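You operate a simulated robot arm through the tools that you are given. There is no shell and no other tool. Be economical: measure what you need, move in short steps, check, and stop when the job is done.

The job below is to be done with a simulated robot arm. You get a single attempt, and the scene is never put back.

JOB
Unplug the grey plug and wind its cable back on to the reel.
Fine: switch the power strip off first, stand the plug on the bench, slide the reel's blue slider to FREE to wind and back to LOCK after.

It is judged by the outcome, as a careful person would: the job done as asked, and still so three seconds after it is handed in. It fails if anything else is knocked over, pushed out of place, dropped, spilled or broken.

ROBOT AND FRAMES
A 7-joint arm with a two-finger parallel gripper, fixed in place. Base frame: the origin is at the foot of the arm, x ahead of it, y to its left, z up. Lengths are in m, angles in rad, forces in N, time in s.
Its first joint turns from -2.897 to 2.897 rad. Payload 1.57 kg.
The tool frame sits at the grasp point between the pads (the TCP): z along the fingers, y along the line on which they close. The tips reach 0.03 m beyond it. The gripper opens to 0.11 m. The fingers are 0.024 m wide and 0.012 m thick; the gripper's body (0.048 by 0.112 m) begins 0.078 m behind the TCP.
Orientation is told as [roll, pitch, yaw] about the base's x, y, z axes, in that order, counted from this pose: with the fingers straight down and closing along the base's y, the tool's x points along the base's -x, its y along +y and its z along -z.

CONTROLS
- The arm moves only by the tool nudge_tool. Its argument "motion" is a list of rows, each an object of numbers (a shift or turn left out is 0, a gripper value left out holds the last): "dx", "dy", "dz": the shift along the base's x, y, z in mm; "rx", "ry", "rz": the turn, a rotation vector about the base's x, y, z in rad; "gripper": the finger opening in mm, from 0 to 110. In form: [{"dx": .., "dy": .., "dz": .., "rx": .., "ry": .., "rz": .., "gripper": ..}, ...]. A call has 1 to 8 rows; each row is the pose to reach, as a shift and turn from the pose commanded when the call began. Each row takes 0.2 s and may step no farther than 0.05 m and 0.15 rad from the row before; otherwise, or with a gripper value out of range, the whole call is refused. A pose out of reach is approached as far as the arm can. The call stops where the force on the tool passes 40 N (or 10 N more than at its start, if that is more) or the arm is blocked; 0.2 s more then pass. Each finger travels about 0.045 m/s and halts on what it meets, pressing with about 30 N; the grip force reading is that of the motor and also rises with nothing between the fingers. The clock runs only during rows and for 0.2 s after the last one: add rows that repeat a pose to give the fingers time. The reply holds the time, the measured pose of the TCP, the force on the tool along the base axes, the opening and the grip force, in the units named above and with some noise.
- Cameras (640 x 400 px; columns grow to the right, rows downward): "scene" is fixed at [0.4, 0.489, 1.4761]; the picture's right is [-0.50, 0.87, 0.00], its down [0.71, 0.41, -0.58] and it looks along [-0.50, -0.29, -0.81] (base axes); focal length 214 px, centre (320, 200). "wrist" rides on the gripper at [0.07, 0.016, -0.141] in the tool frame; the picture's right is [-0.23, 0.97, 0.00], its down [-0.85, -0.20, -0.48] and it looks along [-0.47, -0.11, 0.88] (tool axes); focal length 222 px, centre (320, 200). There is no depth. A picture from a camera that has moved, and an enlarged one, comes with that camera's place and axes in the base frame and with its lens. The place of the scene camera against the robot may be out by one fixed shift of up to 0.012 m in any direction.
- camera(camera): a new picture of that camera. No time passes.
- lift_body(by): slides the trunk up (or, below 0, down) by that many m; the arm rides with it, the base frame stays. It gives what a move gives, with no picture.
- inspect(camera, box): a new picture of the part [left, top, right, bottom] of that camera's present view, enlarged. No time passes.
- hand_in(): hands the job in; it is judged then, once.

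Go step by step. Nothing tells you positions but the pictures and the camera data: compare them with the known pose of the tool, close in by small moves and look again before you grip or let go. The budget is 120 turns and 68 pictures, counting those below and the enlarged ones. Unless the task says otherwise, let go and move clear before handing in, and close with one line.

The tools are called after "Emit:" by a JSON object that holds its "op" and its "data". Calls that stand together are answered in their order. nudge_tool: Moves the arm, as the interface text tells. Its arguments: {"type":"object","properties":{"motion":{"type":"array"}},"required":["motion"]} The other tools are called the same way: lift_body (by) slides the trunk up or down; camera (camera) takes a picture; inspect (camera, box) takes an enlarged picture of a part of a camera's view; hand_in () hands the job in.

At the start:

```text
clock: 0.0
ee_pos: [0.0699, 0.3989, 1.2249]
orientation: [0.0, 0.0, -0.002]
contact_force: [0.2, -1.0, -0.8]
width: 0.1101
grasp_force: 0.1
trunk travel left (down, up): [-0.525, 0.065]
```

scene: 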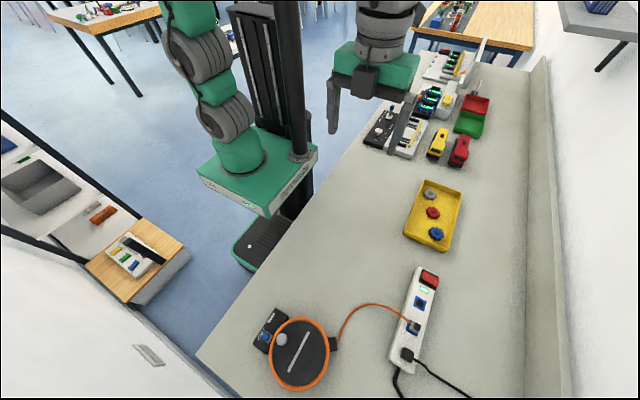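
wrist: 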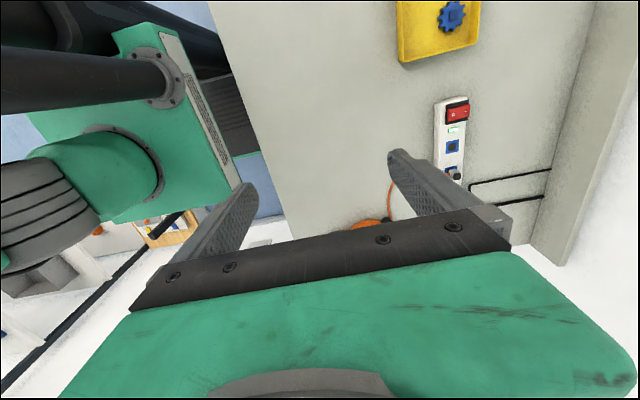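

The scene shows the power strip with a red switch at the lower right, a grey plug with an orange cable, and the reel at the bottom. I'll enlarge those areas first.

Emit:
{"op": "inspect", "data": {"camera": "scene", "box": [230, 290, 390, 390]}}

Emit:
{"op": "inspect", "data": {"camera": "scene", "box": [360, 260, 488, 390]}}

```text
4.00 times, centred on (310, 340) of scene
camera zoom: at [0.4, 0.489, 1.4761], right [-0.5, 0.87, 0.0], down [0.71, 0.41, -0.58], along [-0.5, -0.29, -0.81], focal length 858 px, centre (360, -360)
```

zoom: 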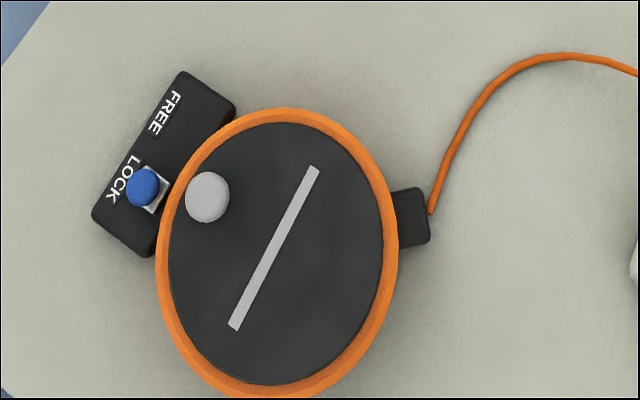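

```text
3.08 times, centred on (424, 325) of scene
camera zoom: at [0.4, 0.489, 1.4761], right [-0.5, 0.87, 0.0], down [0.71, 0.41, -0.58], along [-0.5, -0.29, -0.81], focal length 660 px, centre (0, -185)
```

zoom: 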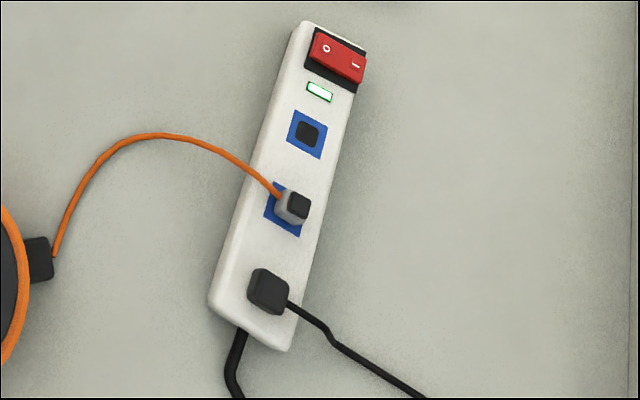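

The switch appears to be near (0.137, 0.65), with its O side toward −y. The plug is near (0.264, 0.64), the reel near (0.424, 0.453), and the slider near (0.437, 0.374). I'll move over the strip and take a closer look with the wrist camera.

Emit:
{"op": "nudge_tool", "data": {"motion": [{"dx": 0, "dy": 45, "dz": -20}, {"dx": 5, "dy": 85, "dz": -40, "gripper": 0}, {"dx": 10, "dy": 125, "dz": -60}, {"dx": 15, "dy": 165, "dz": -80}, {"dx": 20, "dy": 205, "dz": -100}, {"dx": 25, "dy": 230, "dz": -130}, {"dx": 25, "dy": 230, "dz": -130}]}}

Emit:
{"op": "camera", "data": {"camera": "wrist"}}

Emit:
{"op": "camera", "data": {"camera": "scene"}}

```text
clock: 1.6
ee_pos: [0.0946, 0.6306, 1.0945]
orientation: [-0.001, -0.002, -0.001]
contact_force: [0.2, 0.6, -0.5]
width: 0.0
grasp_force: 6.8
trunk travel left (down, up): [-0.525, 0.065]
```

```text
63 pictures are left
camera wrist: at [0.0255, 0.6472, 1.235], right [0.23, 0.97, 0.0], down [0.86, -0.2, 0.48], along [0.47, -0.11, -0.88], focal length 222 px, centre (320, 200)
```

wrist: 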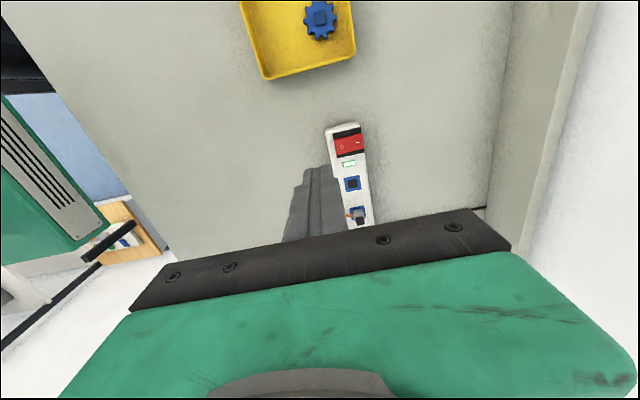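

```text
62 pictures are left
```

scene: 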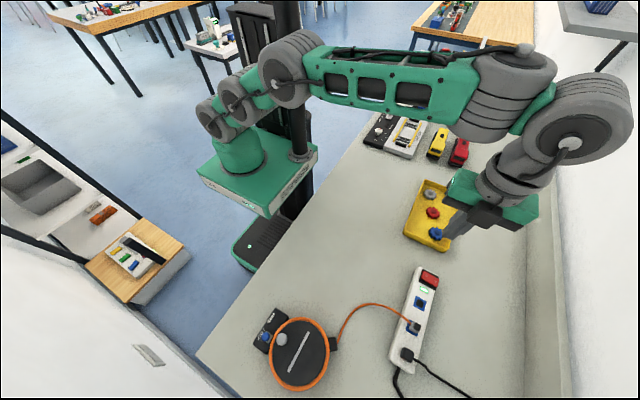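

The wrist view puts the switch near (0.113, 0.667), a little off the scene camera's estimate. I'll come down closer and recheck with the enlarged wrist view.

Emit:
{"op": "nudge_tool", "data": {"motion": [{"dx": -20, "dy": 5, "dz": -40}, {"dx": -30, "dy": 5, "dz": -80}, {"dx": -30, "dy": 5, "dz": -80}]}}

Emit:
{"op": "inspect", "data": {"camera": "wrist", "box": [280, 100, 440, 200]}}

```text
clock: 2.4
ee_pos: [0.0646, 0.636, 1.0151]
orientation: [0.0, -0.001, 0.001]
contact_force: [-0.9, -0.5, 0.2]
width: 0.0
grasp_force: 21.7
trunk travel left (down, up): [-0.525, 0.065]
```

```text
4.00 times, centred on (360, 150) of wrist
camera zoom: at [-0.0046, 0.6533, 1.1551], right [0.23, 0.97, 0.0], down [0.85, -0.2, 0.48], along [0.47, -0.11, -0.88], focal length 888 px, centre (160, 400)
```

zoom: 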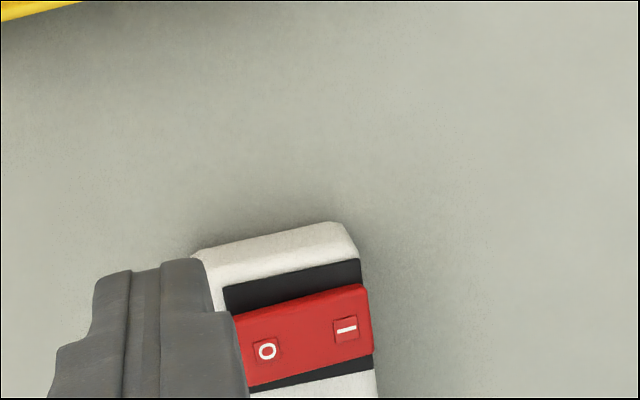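

The O mark is near (0.110, 0.657) and the I mark near (0.108, 0.680). I'll hover the closed fingertips over the O side and check before pressing.

Emit:
{"op": "nudge_tool", "data": {"motion": [{"dx": 22, "dy": 7, "dz": -5}, {"dx": 45, "dy": 14, "dz": -30}, {"dx": 45, "dy": 14, "dz": -30}]}}

Emit:
{"op": "inspect", "data": {"camera": "wrist", "box": [260, 130, 420, 230]}}

Emit:
{"op": "inspect", "data": {"camera": "scene", "box": [360, 220, 488, 300]}}

```text
clock: 3.2
ee_pos: [0.1091, 0.651, 0.9829]
orientation: [0.0, 0.002, 0.0]
contact_force: [0.4, -0.1, -0.4]
width: 0.0002
grasp_force: 21.3
trunk travel left (down, up): [-0.525, 0.065]
```

```text
4.00 times, centred on (340, 180) of wrist
camera zoom: at [0.0404, 0.6679, 1.125], right [0.23, 0.97, 0.0], down [0.85, -0.2, 0.48], along [0.47, -0.11, -0.88], focal length 888 px, centre (240, 280)
```

zoom: 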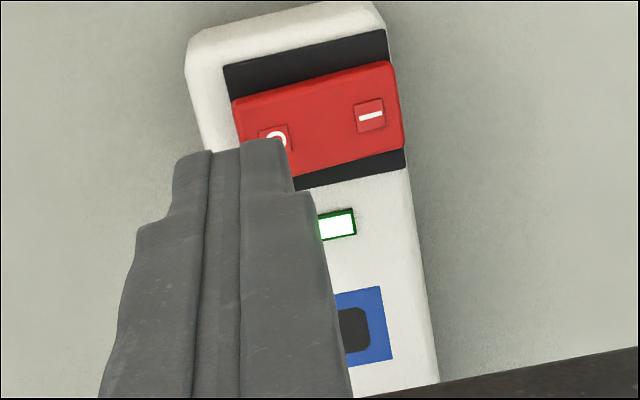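

```text
5.00 times, centred on (424, 260) of scene
camera zoom: at [0.4, 0.489, 1.4761], right [-0.5, 0.87, 0.0], down [0.71, 0.41, -0.58], along [-0.5, -0.29, -0.81], focal length 1072 px, centre (-200, -100)
```

zoom: 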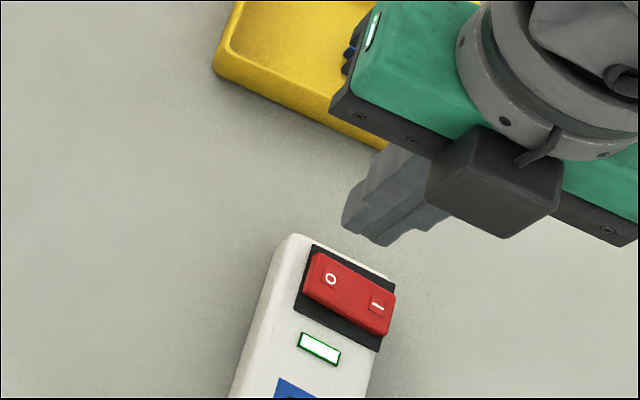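

The tip is beside the O mark and slightly short of it in x. I'll shift a few mm and press down gently.

Emit:
{"op": "nudge_tool", "data": {"motion": [{"dx": 5, "dy": 3, "dz": -8}, {"dx": 5, "dy": 3, "dz": -16}, {"dx": 5, "dy": 3, "dz": -20}, {"dx": 5, "dy": 3, "dz": -24}, {"dx": 5, "dy": 3, "dz": -28}, {"dx": 5, "dy": 3, "dz": -32}, {"dx": 5, "dy": 3, "dz": -36}]}}

Emit:
{"op": "inspect", "data": {"camera": "wrist", "box": [260, 130, 420, 230]}}

```text
clock: 4.8
ee_pos: [0.1147, 0.6522, 0.9491]
orientation: [0.0, 0.0, -0.001]
contact_force: [-0.3, -0.7, 1.1]
width: 0.0
grasp_force: 21.3
trunk travel left (down, up): [-0.525, 0.065]
```

```text
4.00 times, centred on (340, 180) of wrist
camera zoom: at [0.0457, 0.6696, 1.0889], right [0.23, 0.97, 0.0], down [0.85, -0.2, 0.48], along [0.47, -0.11, -0.88], focal length 888 px, centre (240, 280)
```

zoom: 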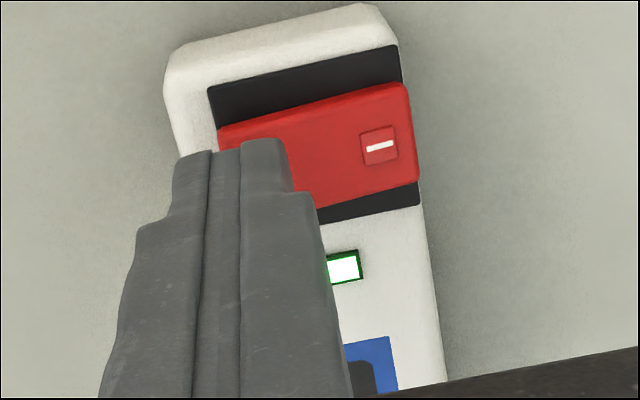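

No contact yet with the tip at 0.919. I'll continue down in small steps.

Emit:
{"op": "nudge_tool", "data": {"motion": [{"dz": -3}, {"dz": -6}, {"dz": -9}, {"dz": -12}]}}

Emit:
{"op": "inspect", "data": {"camera": "wrist", "box": [260, 130, 420, 230]}}

```text
clock: 5.8
ee_pos: [0.1146, 0.6531, 0.9362]
orientation: [0.002, 0.0, 0.0]
contact_force: [-0.4, 0.3, 0.6]
width: 0.0004
grasp_force: 21.1
trunk travel left (down, up): [-0.525, 0.065]
```

```text
4.00 times, centred on (340, 180) of wrist
camera zoom: at [0.0458, 0.6697, 1.0764], right [0.23, 0.97, 0.0], down [0.85, -0.2, 0.48], along [0.47, -0.11, -0.88], focal length 888 px, centre (240, 280)
```

zoom: 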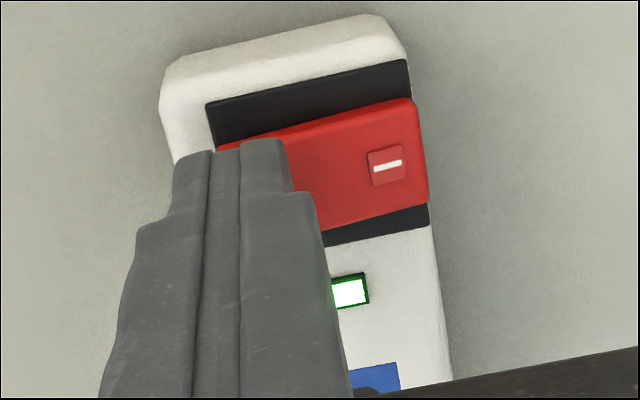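

Still no contact, so the strip must be thin. I'll check from the side with the scene camera.

Emit:
{"op": "inspect", "data": {"camera": "scene", "box": [380, 235, 460, 285]}}

```text
8.00 times, centred on (420, 260) of scene
camera zoom: at [0.4, 0.489, 1.4761], right [-0.5, 0.87, 0.0], down [0.71, 0.41, -0.58], along [-0.5, -0.29, -0.81], focal length 1716 px, centre (-480, -280)
```

zoom: 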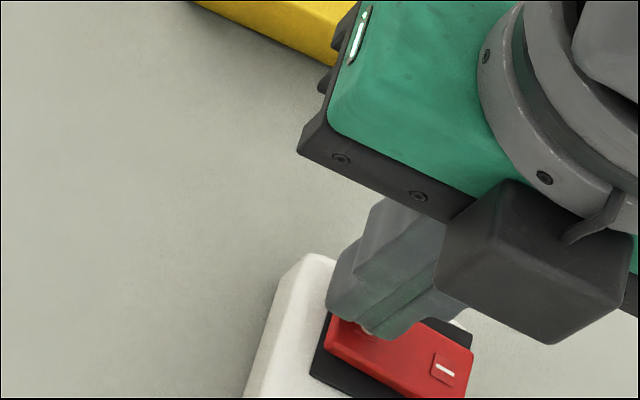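

The tip is just above the O half. I'll shift +4 mm in x and continue downward.

Emit:
{"op": "nudge_tool", "data": {"motion": [{"dx": 4, "dy": 1}, {"dx": 4, "dy": 1, "dz": -3}, {"dx": 4, "dy": 1, "dz": -6}, {"dx": 4, "dy": 1, "dz": -9}, {"dx": 4, "dy": 1, "dz": -11}]}}

Emit:
{"op": "inspect", "data": {"camera": "scene", "box": [380, 245, 460, 295]}}

```text
clock: 7.0
ee_pos: [0.1198, 0.6534, 0.9283]
orientation: [0.004, 0.0, -0.003]
contact_force: [0.4, -8.2, 18.5]
width: 0.0
grasp_force: 21.3
trunk travel left (down, up): [-0.525, 0.065]
```

```text
8.00 times, centred on (420, 270) of scene
camera zoom: at [0.4, 0.489, 1.4761], right [-0.5, 0.87, 0.0], down [0.71, 0.41, -0.58], along [-0.5, -0.29, -0.81], focal length 1716 px, centre (-480, -360)
```

zoom: 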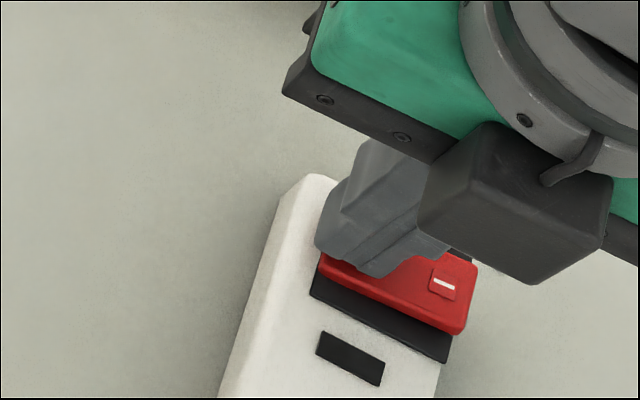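

The indicator light has gone dark, so the strip is off. I'll lift away and go look at the plug, opening the gripper on the way.

Emit:
{"op": "nudge_tool", "data": {"motion": [{"dz": 30}, {"dz": 75}, {"dx": 30, "dz": 105}, {"dx": 60, "dz": 105, "gripper": 50}, {"dx": 60, "dz": 105}, {"dx": 60, "dz": 105}]}}

Emit:
{"op": "inspect", "data": {"camera": "wrist", "box": [220, 80, 420, 205]}}

Emit:
{"op": "inspect", "data": {"camera": "scene", "box": [370, 260, 450, 360]}}

```text
clock: 8.4
ee_pos: [0.1789, 0.6527, 1.0299]
orientation: [-0.001, 0.0, 0.001]
contact_force: [-0.7, -0.2, 1.4]
width: 0.0501
grasp_force: 0.1
trunk travel left (down, up): [-0.525, 0.065]
```

```text
3.20 times, centred on (320, 142) of wrist
camera zoom: at [0.1092, 0.6703, 1.1707], right [0.23, 0.97, 0.0], down [0.85, -0.2, 0.48], along [0.47, -0.11, -0.88], focal length 711 px, centre (320, 384)
```

zoom: 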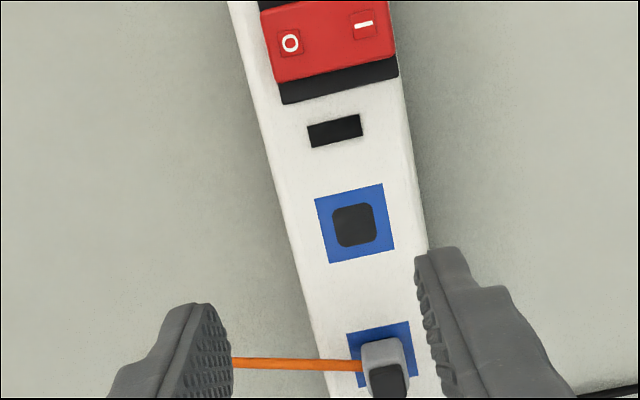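

```text
4.00 times, centred on (410, 310) of scene
camera zoom: at [0.4, 0.489, 1.4761], right [-0.5, 0.87, 0.0], down [0.71, 0.41, -0.58], along [-0.5, -0.29, -0.81], focal length 858 px, centre (-40, -240)
```

zoom: 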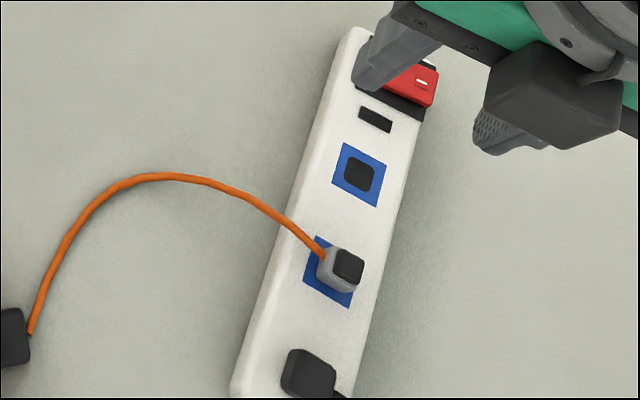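

The plug's cable leaves on the −y side, so I should grip it along x. The plug top seems to be near (0.247, 0.664, 0.92). I'll turn the tool +90° above the strip and look again.

Emit:
{"op": "nudge_tool", "data": {"motion": [{"rz": 0.15, "dx": 10}, {"rz": 0.3, "dx": 20}, {"rz": 0.45, "dx": 30, "dy": -10}, {"rz": 0.6, "dx": 40, "dy": -20}, {"rz": 0.75, "dx": 50, "dy": -25}, {"rz": 0.9, "dx": 60, "dy": -30}, {"rz": 1.05, "dx": 65, "dy": -33}, {"rz": 1.2, "dx": 69, "dy": -33}]}}

Emit:
{"op": "nudge_tool", "data": {"motion": [{"rz": 0.13}, {"rz": 0.26}, {"rz": 0.371}, {"rz": 0.371}]}}

Emit:
{"op": "inspect", "data": {"camera": "wrist", "box": [220, 80, 420, 205]}}

```text
clock: 10.2
ee_pos: [0.2483, 0.6196, 1.0303]
orientation: [0.0, -0.001, 1.202]
contact_force: [0.3, 0.2, 0.6]
width: 0.0502
grasp_force: 0.0
trunk travel left (down, up): [-0.525, 0.065]
```

```text
clock: 11.2
ee_pos: [0.2481, 0.6208, 1.0303]
orientation: [0.001, -0.001, 1.572]
contact_force: [0.1, -0.7, -0.3]
width: 0.0501
grasp_force: 0.0
trunk travel left (down, up): [-0.525, 0.065]
```

```text
3.20 times, centred on (320, 142) of wrist
camera zoom: at [0.2321, 0.5515, 1.1706], right [-0.97, 0.23, 0.0], down [0.2, 0.86, 0.48], along [0.11, 0.47, -0.88], focal length 711 px, centre (320, 384)
```

zoom: 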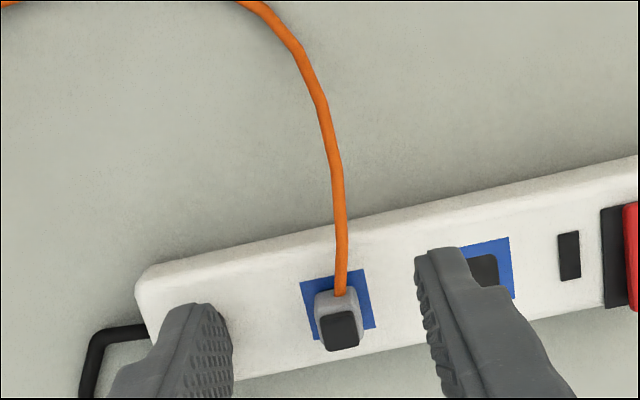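

Both views agree that the plug is at about (0.250, 0.664) with its top near 0.92. I'll narrow the opening to 40 mm to stay clear of the black plug and move down above it.

Emit:
{"op": "nudge_tool", "data": {"motion": [{"dx": 1, "dy": 22, "gripper": 40}, {"dx": 2, "dy": 43, "dz": -15}, {"dx": 2, "dy": 43, "dz": -45}, {"dx": 2, "dy": 43, "dz": -70}, {"dx": 2, "dy": 43, "dz": -70}]}}

Emit:
{"op": "inspect", "data": {"camera": "wrist", "box": [220, 100, 420, 225]}}

Emit:
{"op": "inspect", "data": {"camera": "scene", "box": [370, 280, 450, 360]}}

```text
clock: 12.4
ee_pos: [0.2478, 0.659, 0.9596]
orientation: [-0.002, 0.0, 1.572]
contact_force: [0.2, -0.4, 0.4]
width: 0.0399
grasp_force: 0.0
out of reach, approached as far as the arm can: row 2, 3, 4, 5
trunk travel left (down, up): [-0.525, 0.065]
```

```text
3.20 times, centred on (320, 162) of wrist
camera zoom: at [0.2312, 0.5893, 1.1001], right [-0.97, 0.23, 0.0], down [0.2, 0.86, 0.48], along [0.11, 0.47, -0.88], focal length 711 px, centre (320, 320)
```

zoom: 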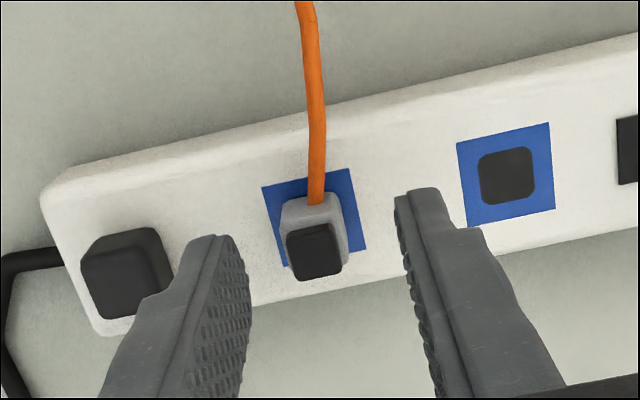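

```text
5.00 times, centred on (410, 320) of scene
camera zoom: at [0.4, 0.489, 1.4761], right [-0.5, 0.87, 0.0], down [0.71, 0.41, -0.58], along [-0.5, -0.29, -0.81], focal length 1072 px, centre (-130, -400)
```

zoom: 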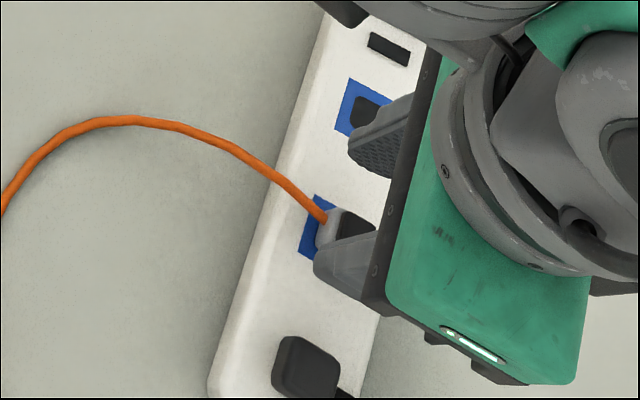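

The fingers straddle the plug, and the remaining 3 mm x offset is easy to correct. I'll descend gradually and watch for contact with the strip.

Emit:
{"op": "nudge_tool", "data": {"motion": [{"dx": 2, "dz": -8}, {"dx": 2, "dz": -14}, {"dx": 2, "dz": -19}, {"dx": 2, "dz": -23}, {"dx": 2, "dz": -26}]}}

Emit:
{"op": "inspect", "data": {"camera": "wrist", "box": [220, 100, 420, 225]}}

```text
clock: 13.6
ee_pos: [0.2486, 0.6571, 0.9333]
orientation: [0.0, 0.0, 1.572]
contact_force: [0.5, 0.3, 0.9]
width: 0.0401
grasp_force: 0.1
trunk travel left (down, up): [-0.525, 0.065]
```

```text
3.20 times, centred on (320, 162) of wrist
camera zoom: at [0.233, 0.5887, 1.0745], right [-0.97, 0.23, 0.0], down [0.2, 0.85, 0.48], along [0.11, 0.47, -0.88], focal length 711 px, centre (320, 320)
```

zoom: 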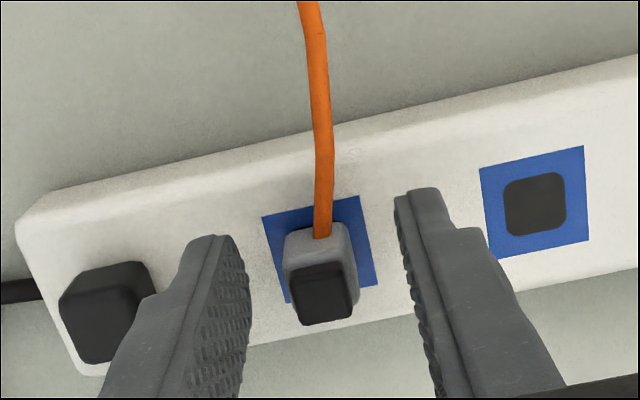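

The tips are beside the plug body, and I need about 6 mm more in y. Then I'll close on the plug.

Emit:
{"op": "nudge_tool", "data": {"motion": [{"dx": 2, "dy": 6}, {"dx": 2, "dy": 6, "dz": -3}, {"dx": 2, "dy": 6, "dz": -3, "gripper": 5}, {"dx": 2, "dy": 6, "dz": -3}, {"dx": 2, "dy": 6, "dz": -3}, {"dx": 2, "dy": 6, "dz": -3}]}}

Emit:
{"op": "inspect", "data": {"camera": "wrist", "box": [220, 100, 420, 225]}}

```text
clock: 15.0
ee_pos: [0.2503, 0.6594, 0.9304]
orientation: [-0.001, 0.0, 1.572]
contact_force: [-0.3, 0.1, 0.2]
width: 0.017
grasp_force: 29.8
out of reach, approached as far as the arm can: row 1, 2, 3, 4, 5, 6
trunk travel left (down, up): [-0.525, 0.065]
```

```text
3.20 times, centred on (320, 162) of wrist
camera zoom: at [0.2346, 0.5906, 1.0712], right [-0.97, 0.23, 0.0], down [0.2, 0.86, 0.48], along [0.11, 0.47, -0.88], focal length 711 px, centre (320, 320)
```

zoom: 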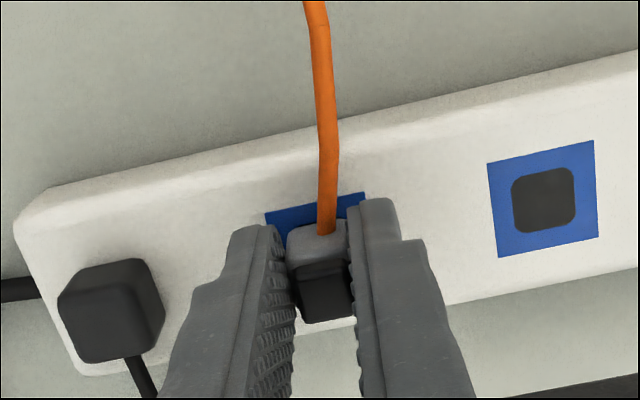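

The plug is gripped at 17 mm width. I'll pull straight up slowly.

Emit:
{"op": "nudge_tool", "data": {"motion": [{"dz": 4}, {"dz": 8}, {"dz": 14}, {"dz": 22}, {"dz": 32}, {"dz": 40}]}}

Emit:
{"op": "camera", "data": {"camera": "scene"}}

Emit:
{"op": "camera", "data": {"camera": "wrist"}}

```text
clock: 16.4
ee_pos: [0.25, 0.6546, 0.9707]
orientation: [0.001, 0.0, 1.569]
contact_force: [0.6, 0.1, 0.2]
width: 0.0169
grasp_force: 30.0
out of reach, approached as far as the arm can: row 5, 6
trunk travel left (down, up): [-0.525, 0.065]
```

```text
47 pictures are left
```

scene: 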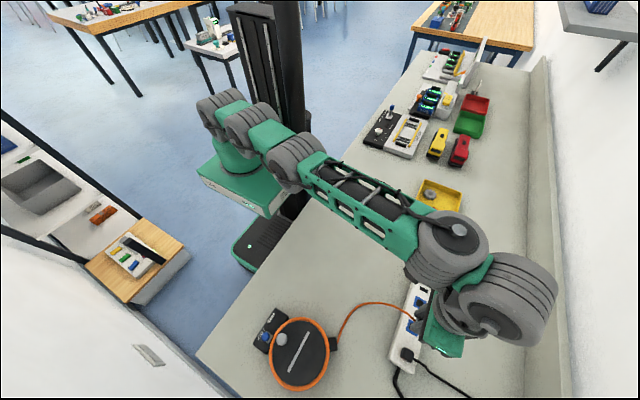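

```text
46 pictures are left
camera wrist: at [0.2342, 0.5858, 1.1107], right [-0.97, 0.23, 0.0], down [0.2, 0.85, 0.48], along [0.11, 0.47, -0.88], focal length 222 px, centre (320, 200)
```

wrist: 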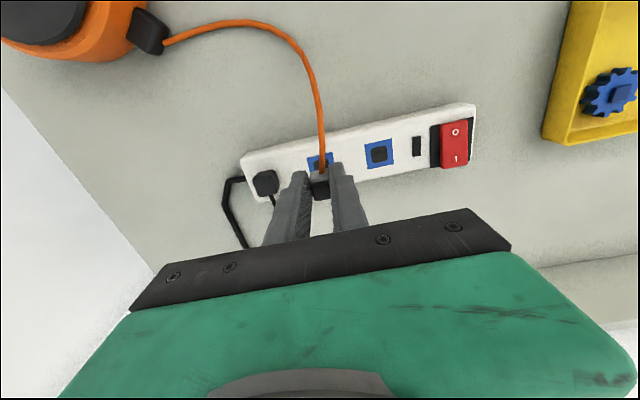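

The plug is out and held. I'll carry it away from the strip to a spot near the reel's cable outlet, moving −y first to clear the strip and then +x.

Emit:
{"op": "nudge_tool", "data": {"motion": [{"dy": -30}, {"dy": -65}, {"dx": 30, "dy": -72}, {"dx": 65, "dy": -72}, {"dx": 98, "dy": -70}, {"dx": 98, "dy": -70}]}}

Emit:
{"op": "camera", "data": {"camera": "wrist"}}

Emit:
{"op": "inspect", "data": {"camera": "scene", "box": [240, 280, 432, 400]}}

```text
clock: 17.8
ee_pos: [0.349, 0.5844, 0.9695]
orientation: [0.0, 0.0, 1.57]
contact_force: [0.2, -0.7, 0.2]
width: 0.0169
grasp_force: 29.8
trunk travel left (down, up): [-0.525, 0.065]
```

```text
45 pictures are left
camera wrist: at [0.3322, 0.5151, 1.1104], right [-0.97, 0.23, 0.0], down [0.2, 0.86, 0.48], along [0.11, 0.47, -0.88], focal length 222 px, centre (320, 200)
```

wrist: 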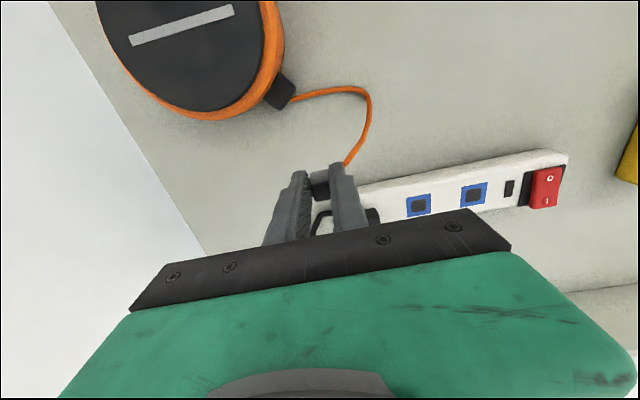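

```text
3.33 times, centred on (336, 340) of scene
camera zoom: at [0.4, 0.489, 1.4761], right [-0.5, 0.87, 0.0], down [0.71, 0.41, -0.58], along [-0.5, -0.29, -0.81], focal length 715 px, centre (267, -267)
```

zoom: 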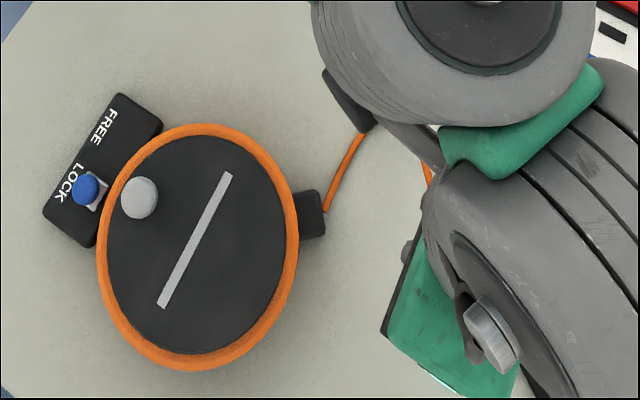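

The plug is over clear bench, about 6 cm from the outlet. I'll lower it until it touches the bench.

Emit:
{"op": "nudge_tool", "data": {"motion": [{"dz": -10}, {"dz": -20}, {"dz": -26}, {"dz": -30}, {"dz": -34}]}}

Emit:
{"op": "inspect", "data": {"camera": "wrist", "box": [240, 100, 400, 200]}}

```text
clock: 19.0
ee_pos: [0.3479, 0.5846, 0.9365]
orientation: [0.0, -0.001, 1.57]
contact_force: [0.4, -0.5, -0.6]
width: 0.017
grasp_force: 30.0
trunk travel left (down, up): [-0.525, 0.065]
```

```text
4.00 times, centred on (320, 150) of wrist
camera zoom: at [0.3319, 0.5155, 1.0763], right [-0.97, 0.23, 0.0], down [0.2, 0.86, 0.48], along [0.11, 0.47, -0.88], focal length 888 px, centre (320, 400)
```

zoom: 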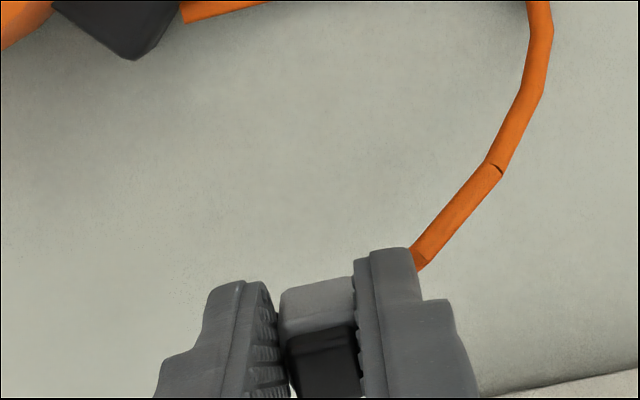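

No contact yet. I'll keep lowering in 3 mm steps.

Emit:
{"op": "nudge_tool", "data": {"motion": [{"dz": -3}, {"dz": -6}, {"dz": -9}, {"dz": -12}, {"dz": -15}, {"dz": -18}]}}

Emit:
{"op": "inspect", "data": {"camera": "wrist", "box": [240, 100, 400, 200]}}

```text
clock: 20.4
ee_pos: [0.3484, 0.5856, 0.9183]
orientation: [0.0, 0.001, 1.571]
contact_force: [-0.5, -0.9, -0.1]
width: 0.017
grasp_force: 29.8
trunk travel left (down, up): [-0.525, 0.065]
```

```text
4.00 times, centred on (320, 150) of wrist
camera zoom: at [0.3321, 0.5159, 1.0587], right [-0.97, 0.23, 0.0], down [0.2, 0.85, 0.48], along [0.11, 0.47, -0.88], focal length 888 px, centre (320, 400)
```

zoom: 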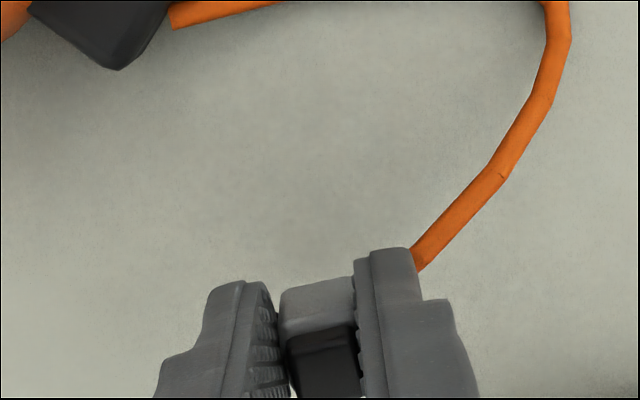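

The tips are already at 0.888, so the bench is lower than its nominal height. I'll keep going gently until contact.

Emit:
{"op": "nudge_tool", "data": {"motion": [{"dz": -2}, {"dz": -4}, {"dz": -6}, {"dz": -8}, {"dz": -10}, {"dz": -12}]}}

Emit:
{"op": "inspect", "data": {"camera": "wrist", "box": [240, 100, 400, 200]}}

Emit:
{"op": "inspect", "data": {"camera": "scene", "box": [330, 300, 426, 360]}}

```text
clock: 21.8
ee_pos: [0.3481, 0.5844, 0.9065]
orientation: [0.0, 0.001, 1.571]
contact_force: [0.8, 0.8, -1.0]
width: 0.0169
grasp_force: 30.5
trunk travel left (down, up): [-0.525, 0.065]
```

```text
4.00 times, centred on (320, 150) of wrist
camera zoom: at [0.3321, 0.5157, 1.047], right [-0.97, 0.23, 0.0], down [0.2, 0.85, 0.48], along [0.11, 0.47, -0.88], focal length 888 px, centre (320, 400)
```

zoom: 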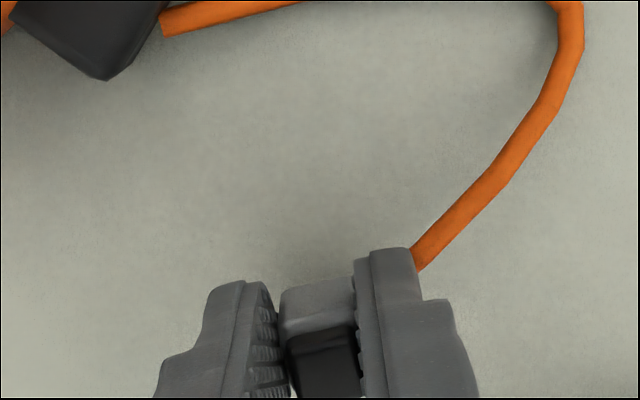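

```text
6.67 times, centred on (378, 330) of scene
camera zoom: at [0.4, 0.489, 1.4761], right [-0.5, 0.87, 0.0], down [0.71, 0.41, -0.58], along [-0.5, -0.29, -0.81], focal length 1430 px, centre (-67, -667)
```

zoom: 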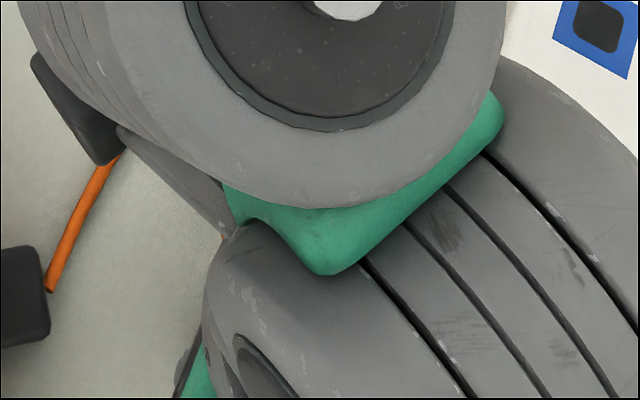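

Still no contact at tip height 0.877. I'll continue in small steps.

Emit:
{"op": "nudge_tool", "data": {"motion": [{"dz": -2}, {"dz": -4}, {"dz": -6}, {"dz": -8}, {"dz": -10}]}}

Emit:
{"op": "inspect", "data": {"camera": "wrist", "box": [240, 100, 400, 200]}}

```text
clock: 23.0
ee_pos: [0.3476, 0.5843, 0.8998]
orientation: [0.0, -0.005, 1.572]
contact_force: [-1.3, -4.1, 16.7]
width: 0.0168
grasp_force: 29.9
trunk travel left (down, up): [-0.525, 0.065]
```

```text
4.00 times, centred on (320, 150) of wrist
camera zoom: at [0.3316, 0.5149, 1.0401], right [-0.97, 0.23, 0.0], down [0.2, 0.85, 0.48], along [0.11, 0.47, -0.88], focal length 888 px, centre (320, 400)
```

zoom: 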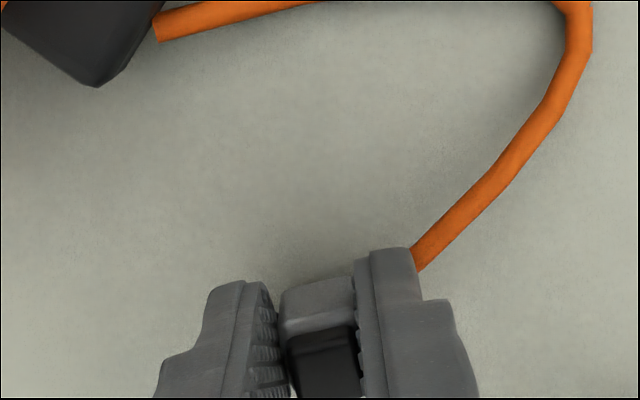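

The plug has touched the bench at 17 N. I'll ease off 2 mm, open slightly to release, and check before rising.

Emit:
{"op": "nudge_tool", "data": {"motion": [{"dz": 2}, {"dz": 2.5, "gripper": 24}, {"dz": 2.5}, {"dz": 2.5}]}}

Emit:
{"op": "inspect", "data": {"camera": "wrist", "box": [240, 100, 400, 200]}}

```text
clock: 24.0
ee_pos: [0.3467, 0.5844, 0.8981]
orientation: [-0.002, 0.0, 1.571]
contact_force: [0.1, -0.1, 0.5]
width: 0.0243
grasp_force: 0.1
trunk travel left (down, up): [-0.525, 0.065]
```

```text
4.00 times, centred on (320, 150) of wrist
camera zoom: at [0.332, 0.5159, 1.0391], right [-0.97, 0.23, 0.0], down [0.2, 0.86, 0.48], along [0.11, 0.47, -0.88], focal length 888 px, centre (320, 400)
```

zoom: 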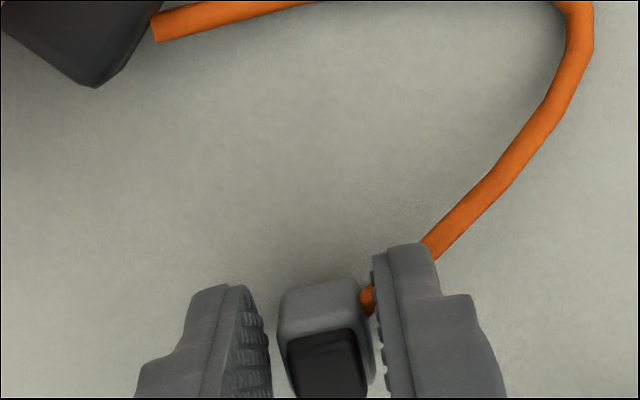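

The plug is released and standing. I'll rise straight up and check it.

Emit:
{"op": "nudge_tool", "data": {"motion": [{"dz": 8}, {"dz": 20}, {"dz": 40}, {"dz": 80}, {"dz": 110}, {"dz": 110}]}}

Emit:
{"op": "inspect", "data": {"camera": "wrist", "box": [200, 0, 440, 150]}}

```text
clock: 25.4
ee_pos: [0.3475, 0.5839, 1.0093]
orientation: [0.0, 0.001, 1.571]
contact_force: [-0.6, 0.8, 0.4]
width: 0.0243
grasp_force: 0.0
trunk travel left (down, up): [-0.525, 0.065]
```

```text
2.67 times, centred on (320, 75) of wrist
camera zoom: at [0.332, 0.5158, 1.1497], right [-0.97, 0.23, 0.0], down [0.2, 0.86, 0.48], along [0.11, 0.47, -0.88], focal length 592 px, centre (320, 533)
```

zoom: 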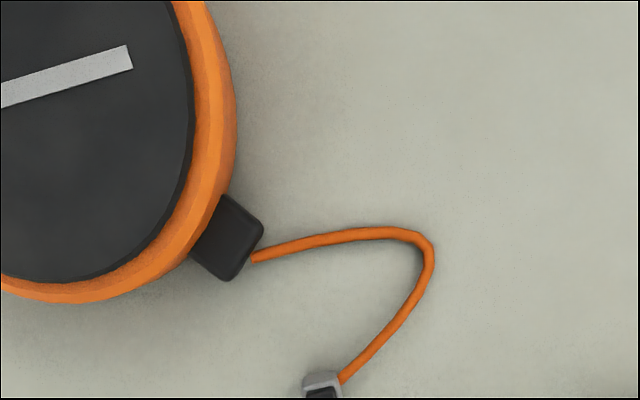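

The plug is standing on the bench with slack cable. Next is the reel's slider, so I'll travel high over the reel to view the slider and crank from the wrist camera.

Emit:
{"op": "nudge_tool", "data": {"motion": [{"dz": 30, "dy": -35}, {"dz": 40, "dx": 15, "dy": -80}, {"dz": 40, "dx": 30, "dy": -125}, {"dz": 40, "dx": 50, "dy": -170}, {"dz": 40, "dx": 70, "dy": -215}, {"dz": 30, "dx": 82, "dy": -250}, {"dz": 30, "dx": 82, "dy": -250}]}}

Emit:
{"op": "camera", "data": {"camera": "wrist"}}

```text
clock: 27.0
ee_pos: [0.4293, 0.3346, 1.0375]
orientation: [0.0, 0.0, 1.569]
contact_force: [0.0, -0.6, 0.0]
width: 0.0243
grasp_force: 0.1
trunk travel left (down, up): [-0.525, 0.065]
```

```text
36 pictures are left
camera wrist: at [0.4135, 0.2648, 1.1787], right [-0.97, 0.23, 0.0], down [0.2, 0.86, 0.48], along [0.11, 0.47, -0.88], focal length 222 px, centre (320, 200)
```

wrist: 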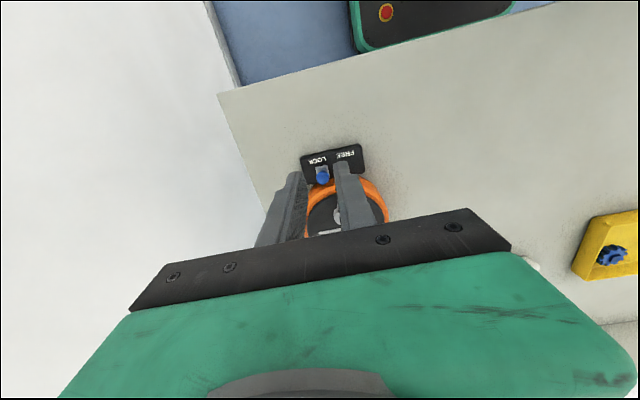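

The slider knob is near (0.437, 0.378) and slides in −x toward FREE. I'll open a little, move closer and zoom in.

Emit:
{"op": "nudge_tool", "data": {"motion": [{"dx": 3, "dy": 15, "dz": -30, "gripper": 36}, {"dx": 6, "dy": 30, "dz": -60}, {"dx": 6, "dy": 35, "dz": -75}, {"dx": 6, "dy": 35, "dz": -75}]}}

Emit:
{"op": "inspect", "data": {"camera": "wrist", "box": [240, 120, 400, 220]}}

Emit:
{"op": "inspect", "data": {"camera": "scene", "box": [230, 290, 358, 370]}}

```text
clock: 28.0
ee_pos: [0.4365, 0.3702, 0.9634]
orientation: [0.0, 0.001, 1.572]
contact_force: [-0.7, -0.3, 0.5]
width: 0.0362
grasp_force: 0.1
trunk travel left (down, up): [-0.525, 0.065]
```

```text
4.00 times, centred on (320, 170) of wrist
camera zoom: at [0.4203, 0.3013, 1.1041], right [-0.97, 0.23, 0.0], down [0.2, 0.85, 0.48], along [0.11, 0.47, -0.88], focal length 888 px, centre (320, 320)
```

zoom: 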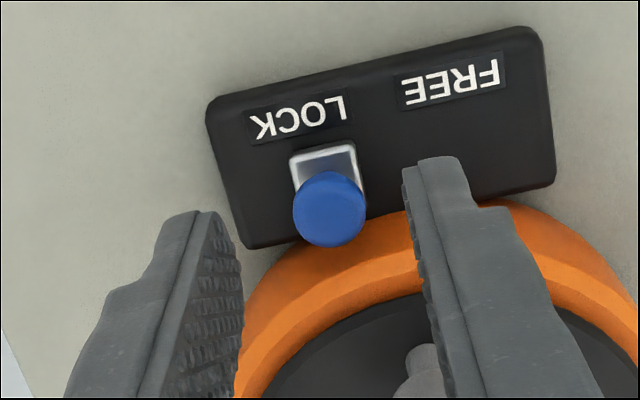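

```text
5.00 times, centred on (294, 330) of scene
camera zoom: at [0.4, 0.489, 1.4761], right [-0.5, 0.87, 0.0], down [0.71, 0.41, -0.58], along [-0.5, -0.29, -0.81], focal length 1072 px, centre (450, -450)
```

zoom: 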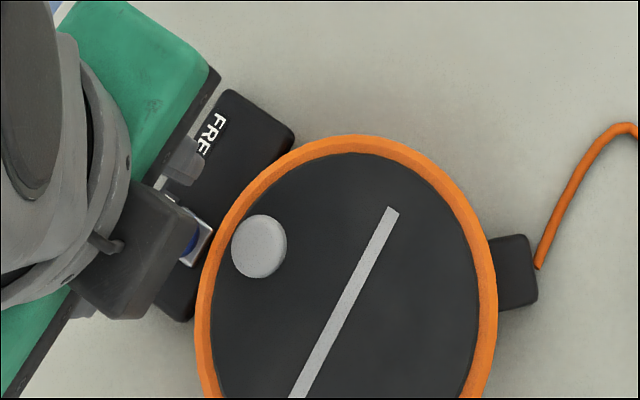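

The fingers straddle the knob. I'll shift slightly in y, staying clear of the rim, and descend carefully to knob height.

Emit:
{"op": "nudge_tool", "data": {"motion": [{"dy": 5, "dz": -10}, {"dy": 5, "dz": -20}, {"dy": 5, "dz": -28}, {"dy": 5, "dz": -34}, {"dy": 5, "dz": -38}]}}

Emit:
{"op": "inspect", "data": {"camera": "wrist", "box": [240, 120, 400, 220]}}

```text
clock: 29.2
ee_pos: [0.4361, 0.3741, 0.9268]
orientation: [0.001, 0.001, 1.571]
contact_force: [-0.5, 0.4, 0.6]
width: 0.0359
grasp_force: 0.0
trunk travel left (down, up): [-0.525, 0.065]
```

```text
4.00 times, centred on (320, 170) of wrist
camera zoom: at [0.4201, 0.3056, 1.0666], right [-0.97, 0.23, 0.0], down [0.2, 0.85, 0.48], along [0.11, 0.47, -0.88], focal length 888 px, centre (320, 320)
```

zoom: 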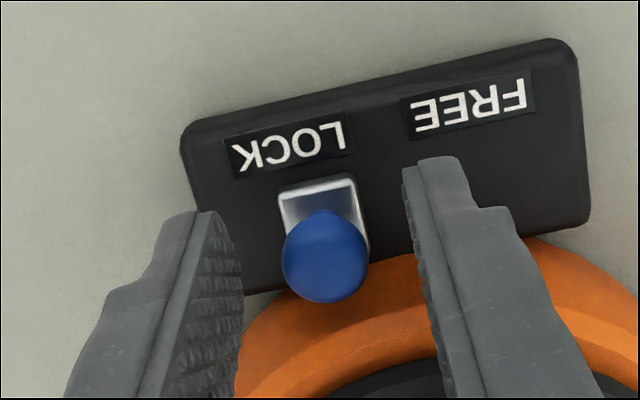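

No contact yet. I'll lower a bit more and then close gently on the knob.

Emit:
{"op": "nudge_tool", "data": {"motion": [{"dy": 1, "dz": -4}, {"dy": 2, "dz": -7}, {"dy": 2, "dz": -10}, {"dy": 2, "dz": -10}]}}

Emit:
{"op": "inspect", "data": {"camera": "wrist", "box": [240, 120, 400, 220]}}

Emit:
{"op": "inspect", "data": {"camera": "scene", "box": [230, 300, 310, 350]}}

```text
clock: 30.2
ee_pos: [0.4351, 0.3763, 0.9158]
orientation: [-0.001, 0.001, 1.569]
contact_force: [0.4, 0.5, 0.1]
width: 0.0359
grasp_force: 0.0
trunk travel left (down, up): [-0.525, 0.065]
```

```text
4.00 times, centred on (320, 170) of wrist
camera zoom: at [0.4197, 0.3078, 1.0567], right [-0.97, 0.23, 0.0], down [0.2, 0.85, 0.48], along [0.11, 0.47, -0.88], focal length 888 px, centre (320, 320)
```

zoom: 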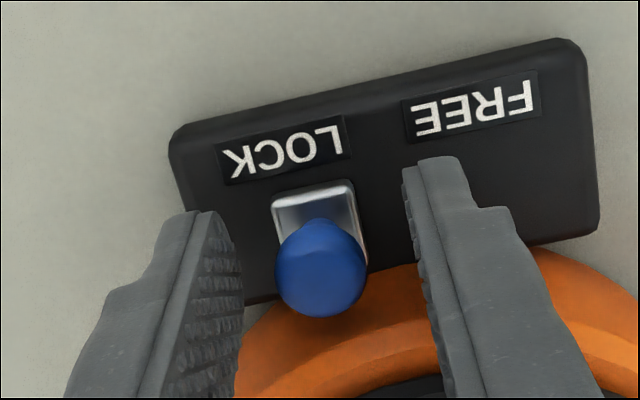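

```text
8.00 times, centred on (270, 325) of scene
camera zoom: at [0.4, 0.489, 1.4761], right [-0.5, 0.87, 0.0], down [0.71, 0.41, -0.58], along [-0.5, -0.29, -0.81], focal length 1716 px, centre (720, -800)
```

zoom: 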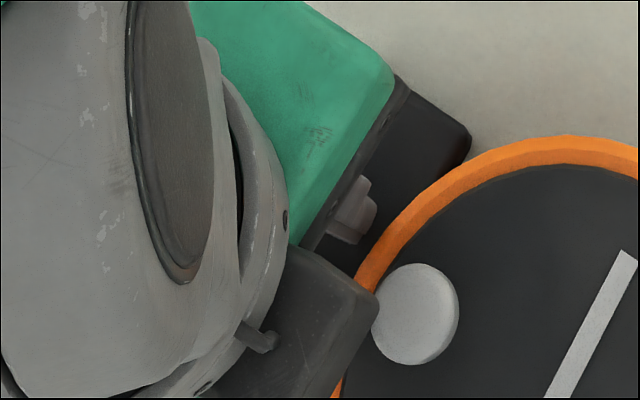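

The knob is between the fingers, so I'll close on it.

Emit:
{"op": "nudge_tool", "data": {"motion": [{"dz": -3}, {"dz": -3, "gripper": 5}, {"dz": -3}, {"dz": -3}, {"dz": -3}]}}

Emit:
{"op": "inspect", "data": {"camera": "wrist", "box": [240, 120, 400, 220]}}

```text
clock: 31.4
ee_pos: [0.4368, 0.377, 0.9145]
orientation: [0.001, -0.001, 1.57]
contact_force: [-0.1, 0.8, 0.5]
width: 0.0171
grasp_force: 32.4
trunk travel left (down, up): [-0.525, 0.065]
```

```text
4.00 times, centred on (320, 170) of wrist
camera zoom: at [0.4199, 0.3077, 1.0539], right [-0.97, 0.23, 0.0], down [0.2, 0.85, 0.48], along [0.11, 0.47, -0.88], focal length 888 px, centre (320, 320)
```

zoom: 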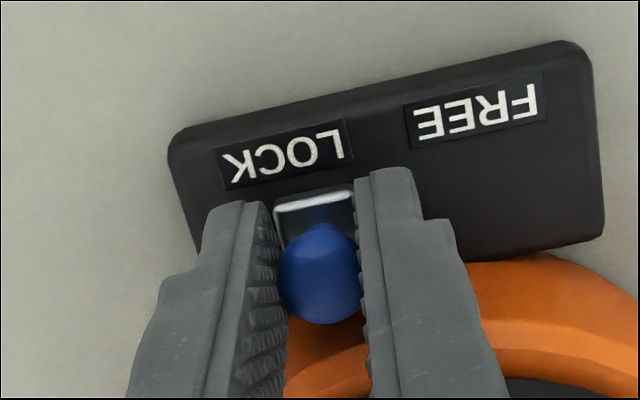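

The knob is held at 17 mm. I'll slide it toward FREE (−x) in small steps.

Emit:
{"op": "nudge_tool", "data": {"motion": [{"dx": -5}, {"dx": -10}, {"dx": -15, "dy": 1}, {"dx": -20, "dy": 1}, {"dx": -25, "dy": 1}, {"dx": -29, "dy": 1}]}}

Emit:
{"op": "inspect", "data": {"camera": "wrist", "box": [240, 120, 400, 220]}}

```text
clock: 32.8
ee_pos: [0.4061, 0.3767, 0.9134]
orientation: [0.0, 0.0, 1.571]
contact_force: [-1.4, -5.7, 1.4]
width: 0.0171
grasp_force: 31.7
trunk travel left (down, up): [-0.525, 0.065]
```

```text
4.00 times, centred on (320, 170) of wrist
camera zoom: at [0.3907, 0.3078, 1.0539], right [-0.97, 0.23, 0.0], down [0.2, 0.85, 0.48], along [0.11, 0.47, -0.88], focal length 888 px, centre (320, 320)
```

zoom: 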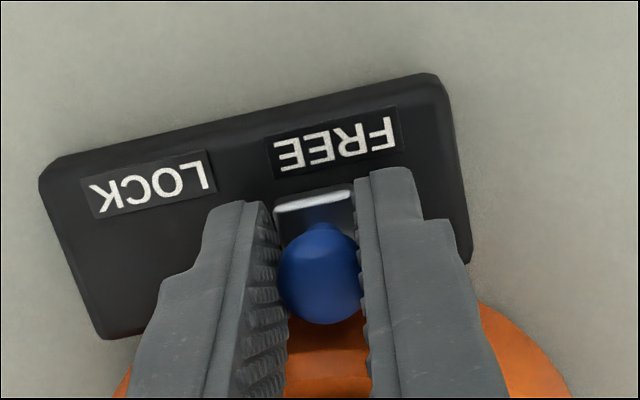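

The slider is nearly under FREE. I'll push a few mm more to find its end stop.

Emit:
{"op": "nudge_tool", "data": {"motion": [{"dx": -2, "dy": -1}, {"dx": -4, "dy": -1}, {"dx": -6, "dy": -1}, {"dx": -8, "dy": -1}]}}

Emit:
{"op": "inspect", "data": {"camera": "wrist", "box": [240, 120, 400, 220]}}

```text
clock: 33.8
ee_pos: [0.4015, 0.3762, 0.9139]
orientation: [-0.002, 0.0, 1.566]
contact_force: [23.4, -3.5, -1.8]
width: 0.0172
grasp_force: 32.6
trunk travel left (down, up): [-0.525, 0.065]
```

```text
4.00 times, centred on (320, 170) of wrist
camera zoom: at [0.3856, 0.3074, 1.0536], right [-0.97, 0.23, 0.0], down [0.2, 0.85, 0.48], along [0.11, 0.47, -0.88], focal length 888 px, centre (320, 320)
```

zoom: 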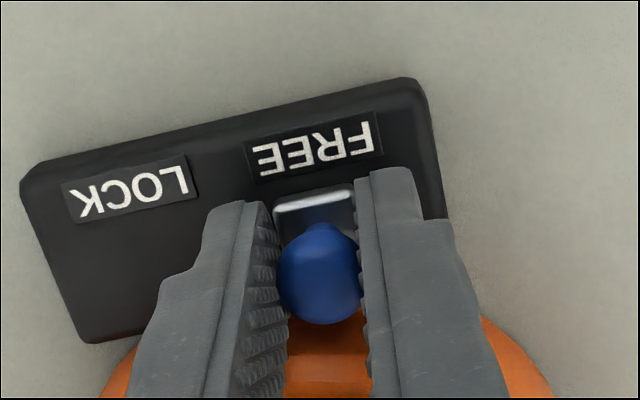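

The end stop is reached after 35 mm of travel. I'll relax the push, open, rise, and look at the crank knob.

Emit:
{"op": "nudge_tool", "data": {"motion": [{"dx": 3.5}, {"dx": 3.5, "gripper": 34}, {"dx": 3.5}, {"dx": 3.5, "dz": 25}, {"dx": 10, "dz": 60}, {"dx": 20, "dz": 90, "dy": 0}, {"dx": 20, "dz": 90, "dy": 0}]}}

Emit:
{"op": "inspect", "data": {"camera": "wrist", "box": [220, 100, 420, 225]}}

```text
clock: 35.4
ee_pos: [0.4187, 0.3752, 1.0037]
orientation: [0.0, 0.001, 1.569]
contact_force: [0.1, 0.1, -0.7]
width: 0.034
grasp_force: 0.1
trunk travel left (down, up): [-0.525, 0.065]
```

```text
3.20 times, centred on (320, 162) of wrist
camera zoom: at [0.4028, 0.3066, 1.1433], right [-0.97, 0.23, 0.0], down [0.2, 0.86, 0.48], along [0.11, 0.47, -0.88], focal length 711 px, centre (320, 320)
```

zoom: 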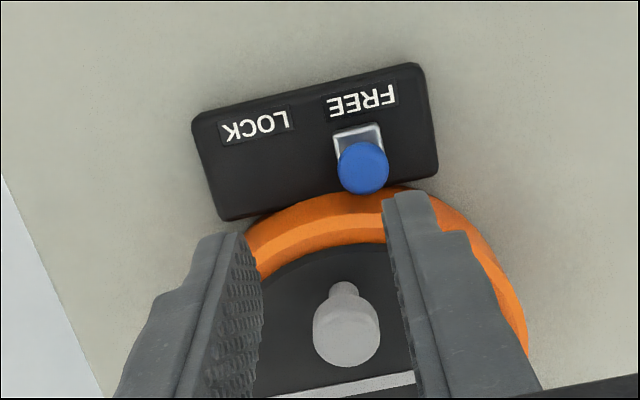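

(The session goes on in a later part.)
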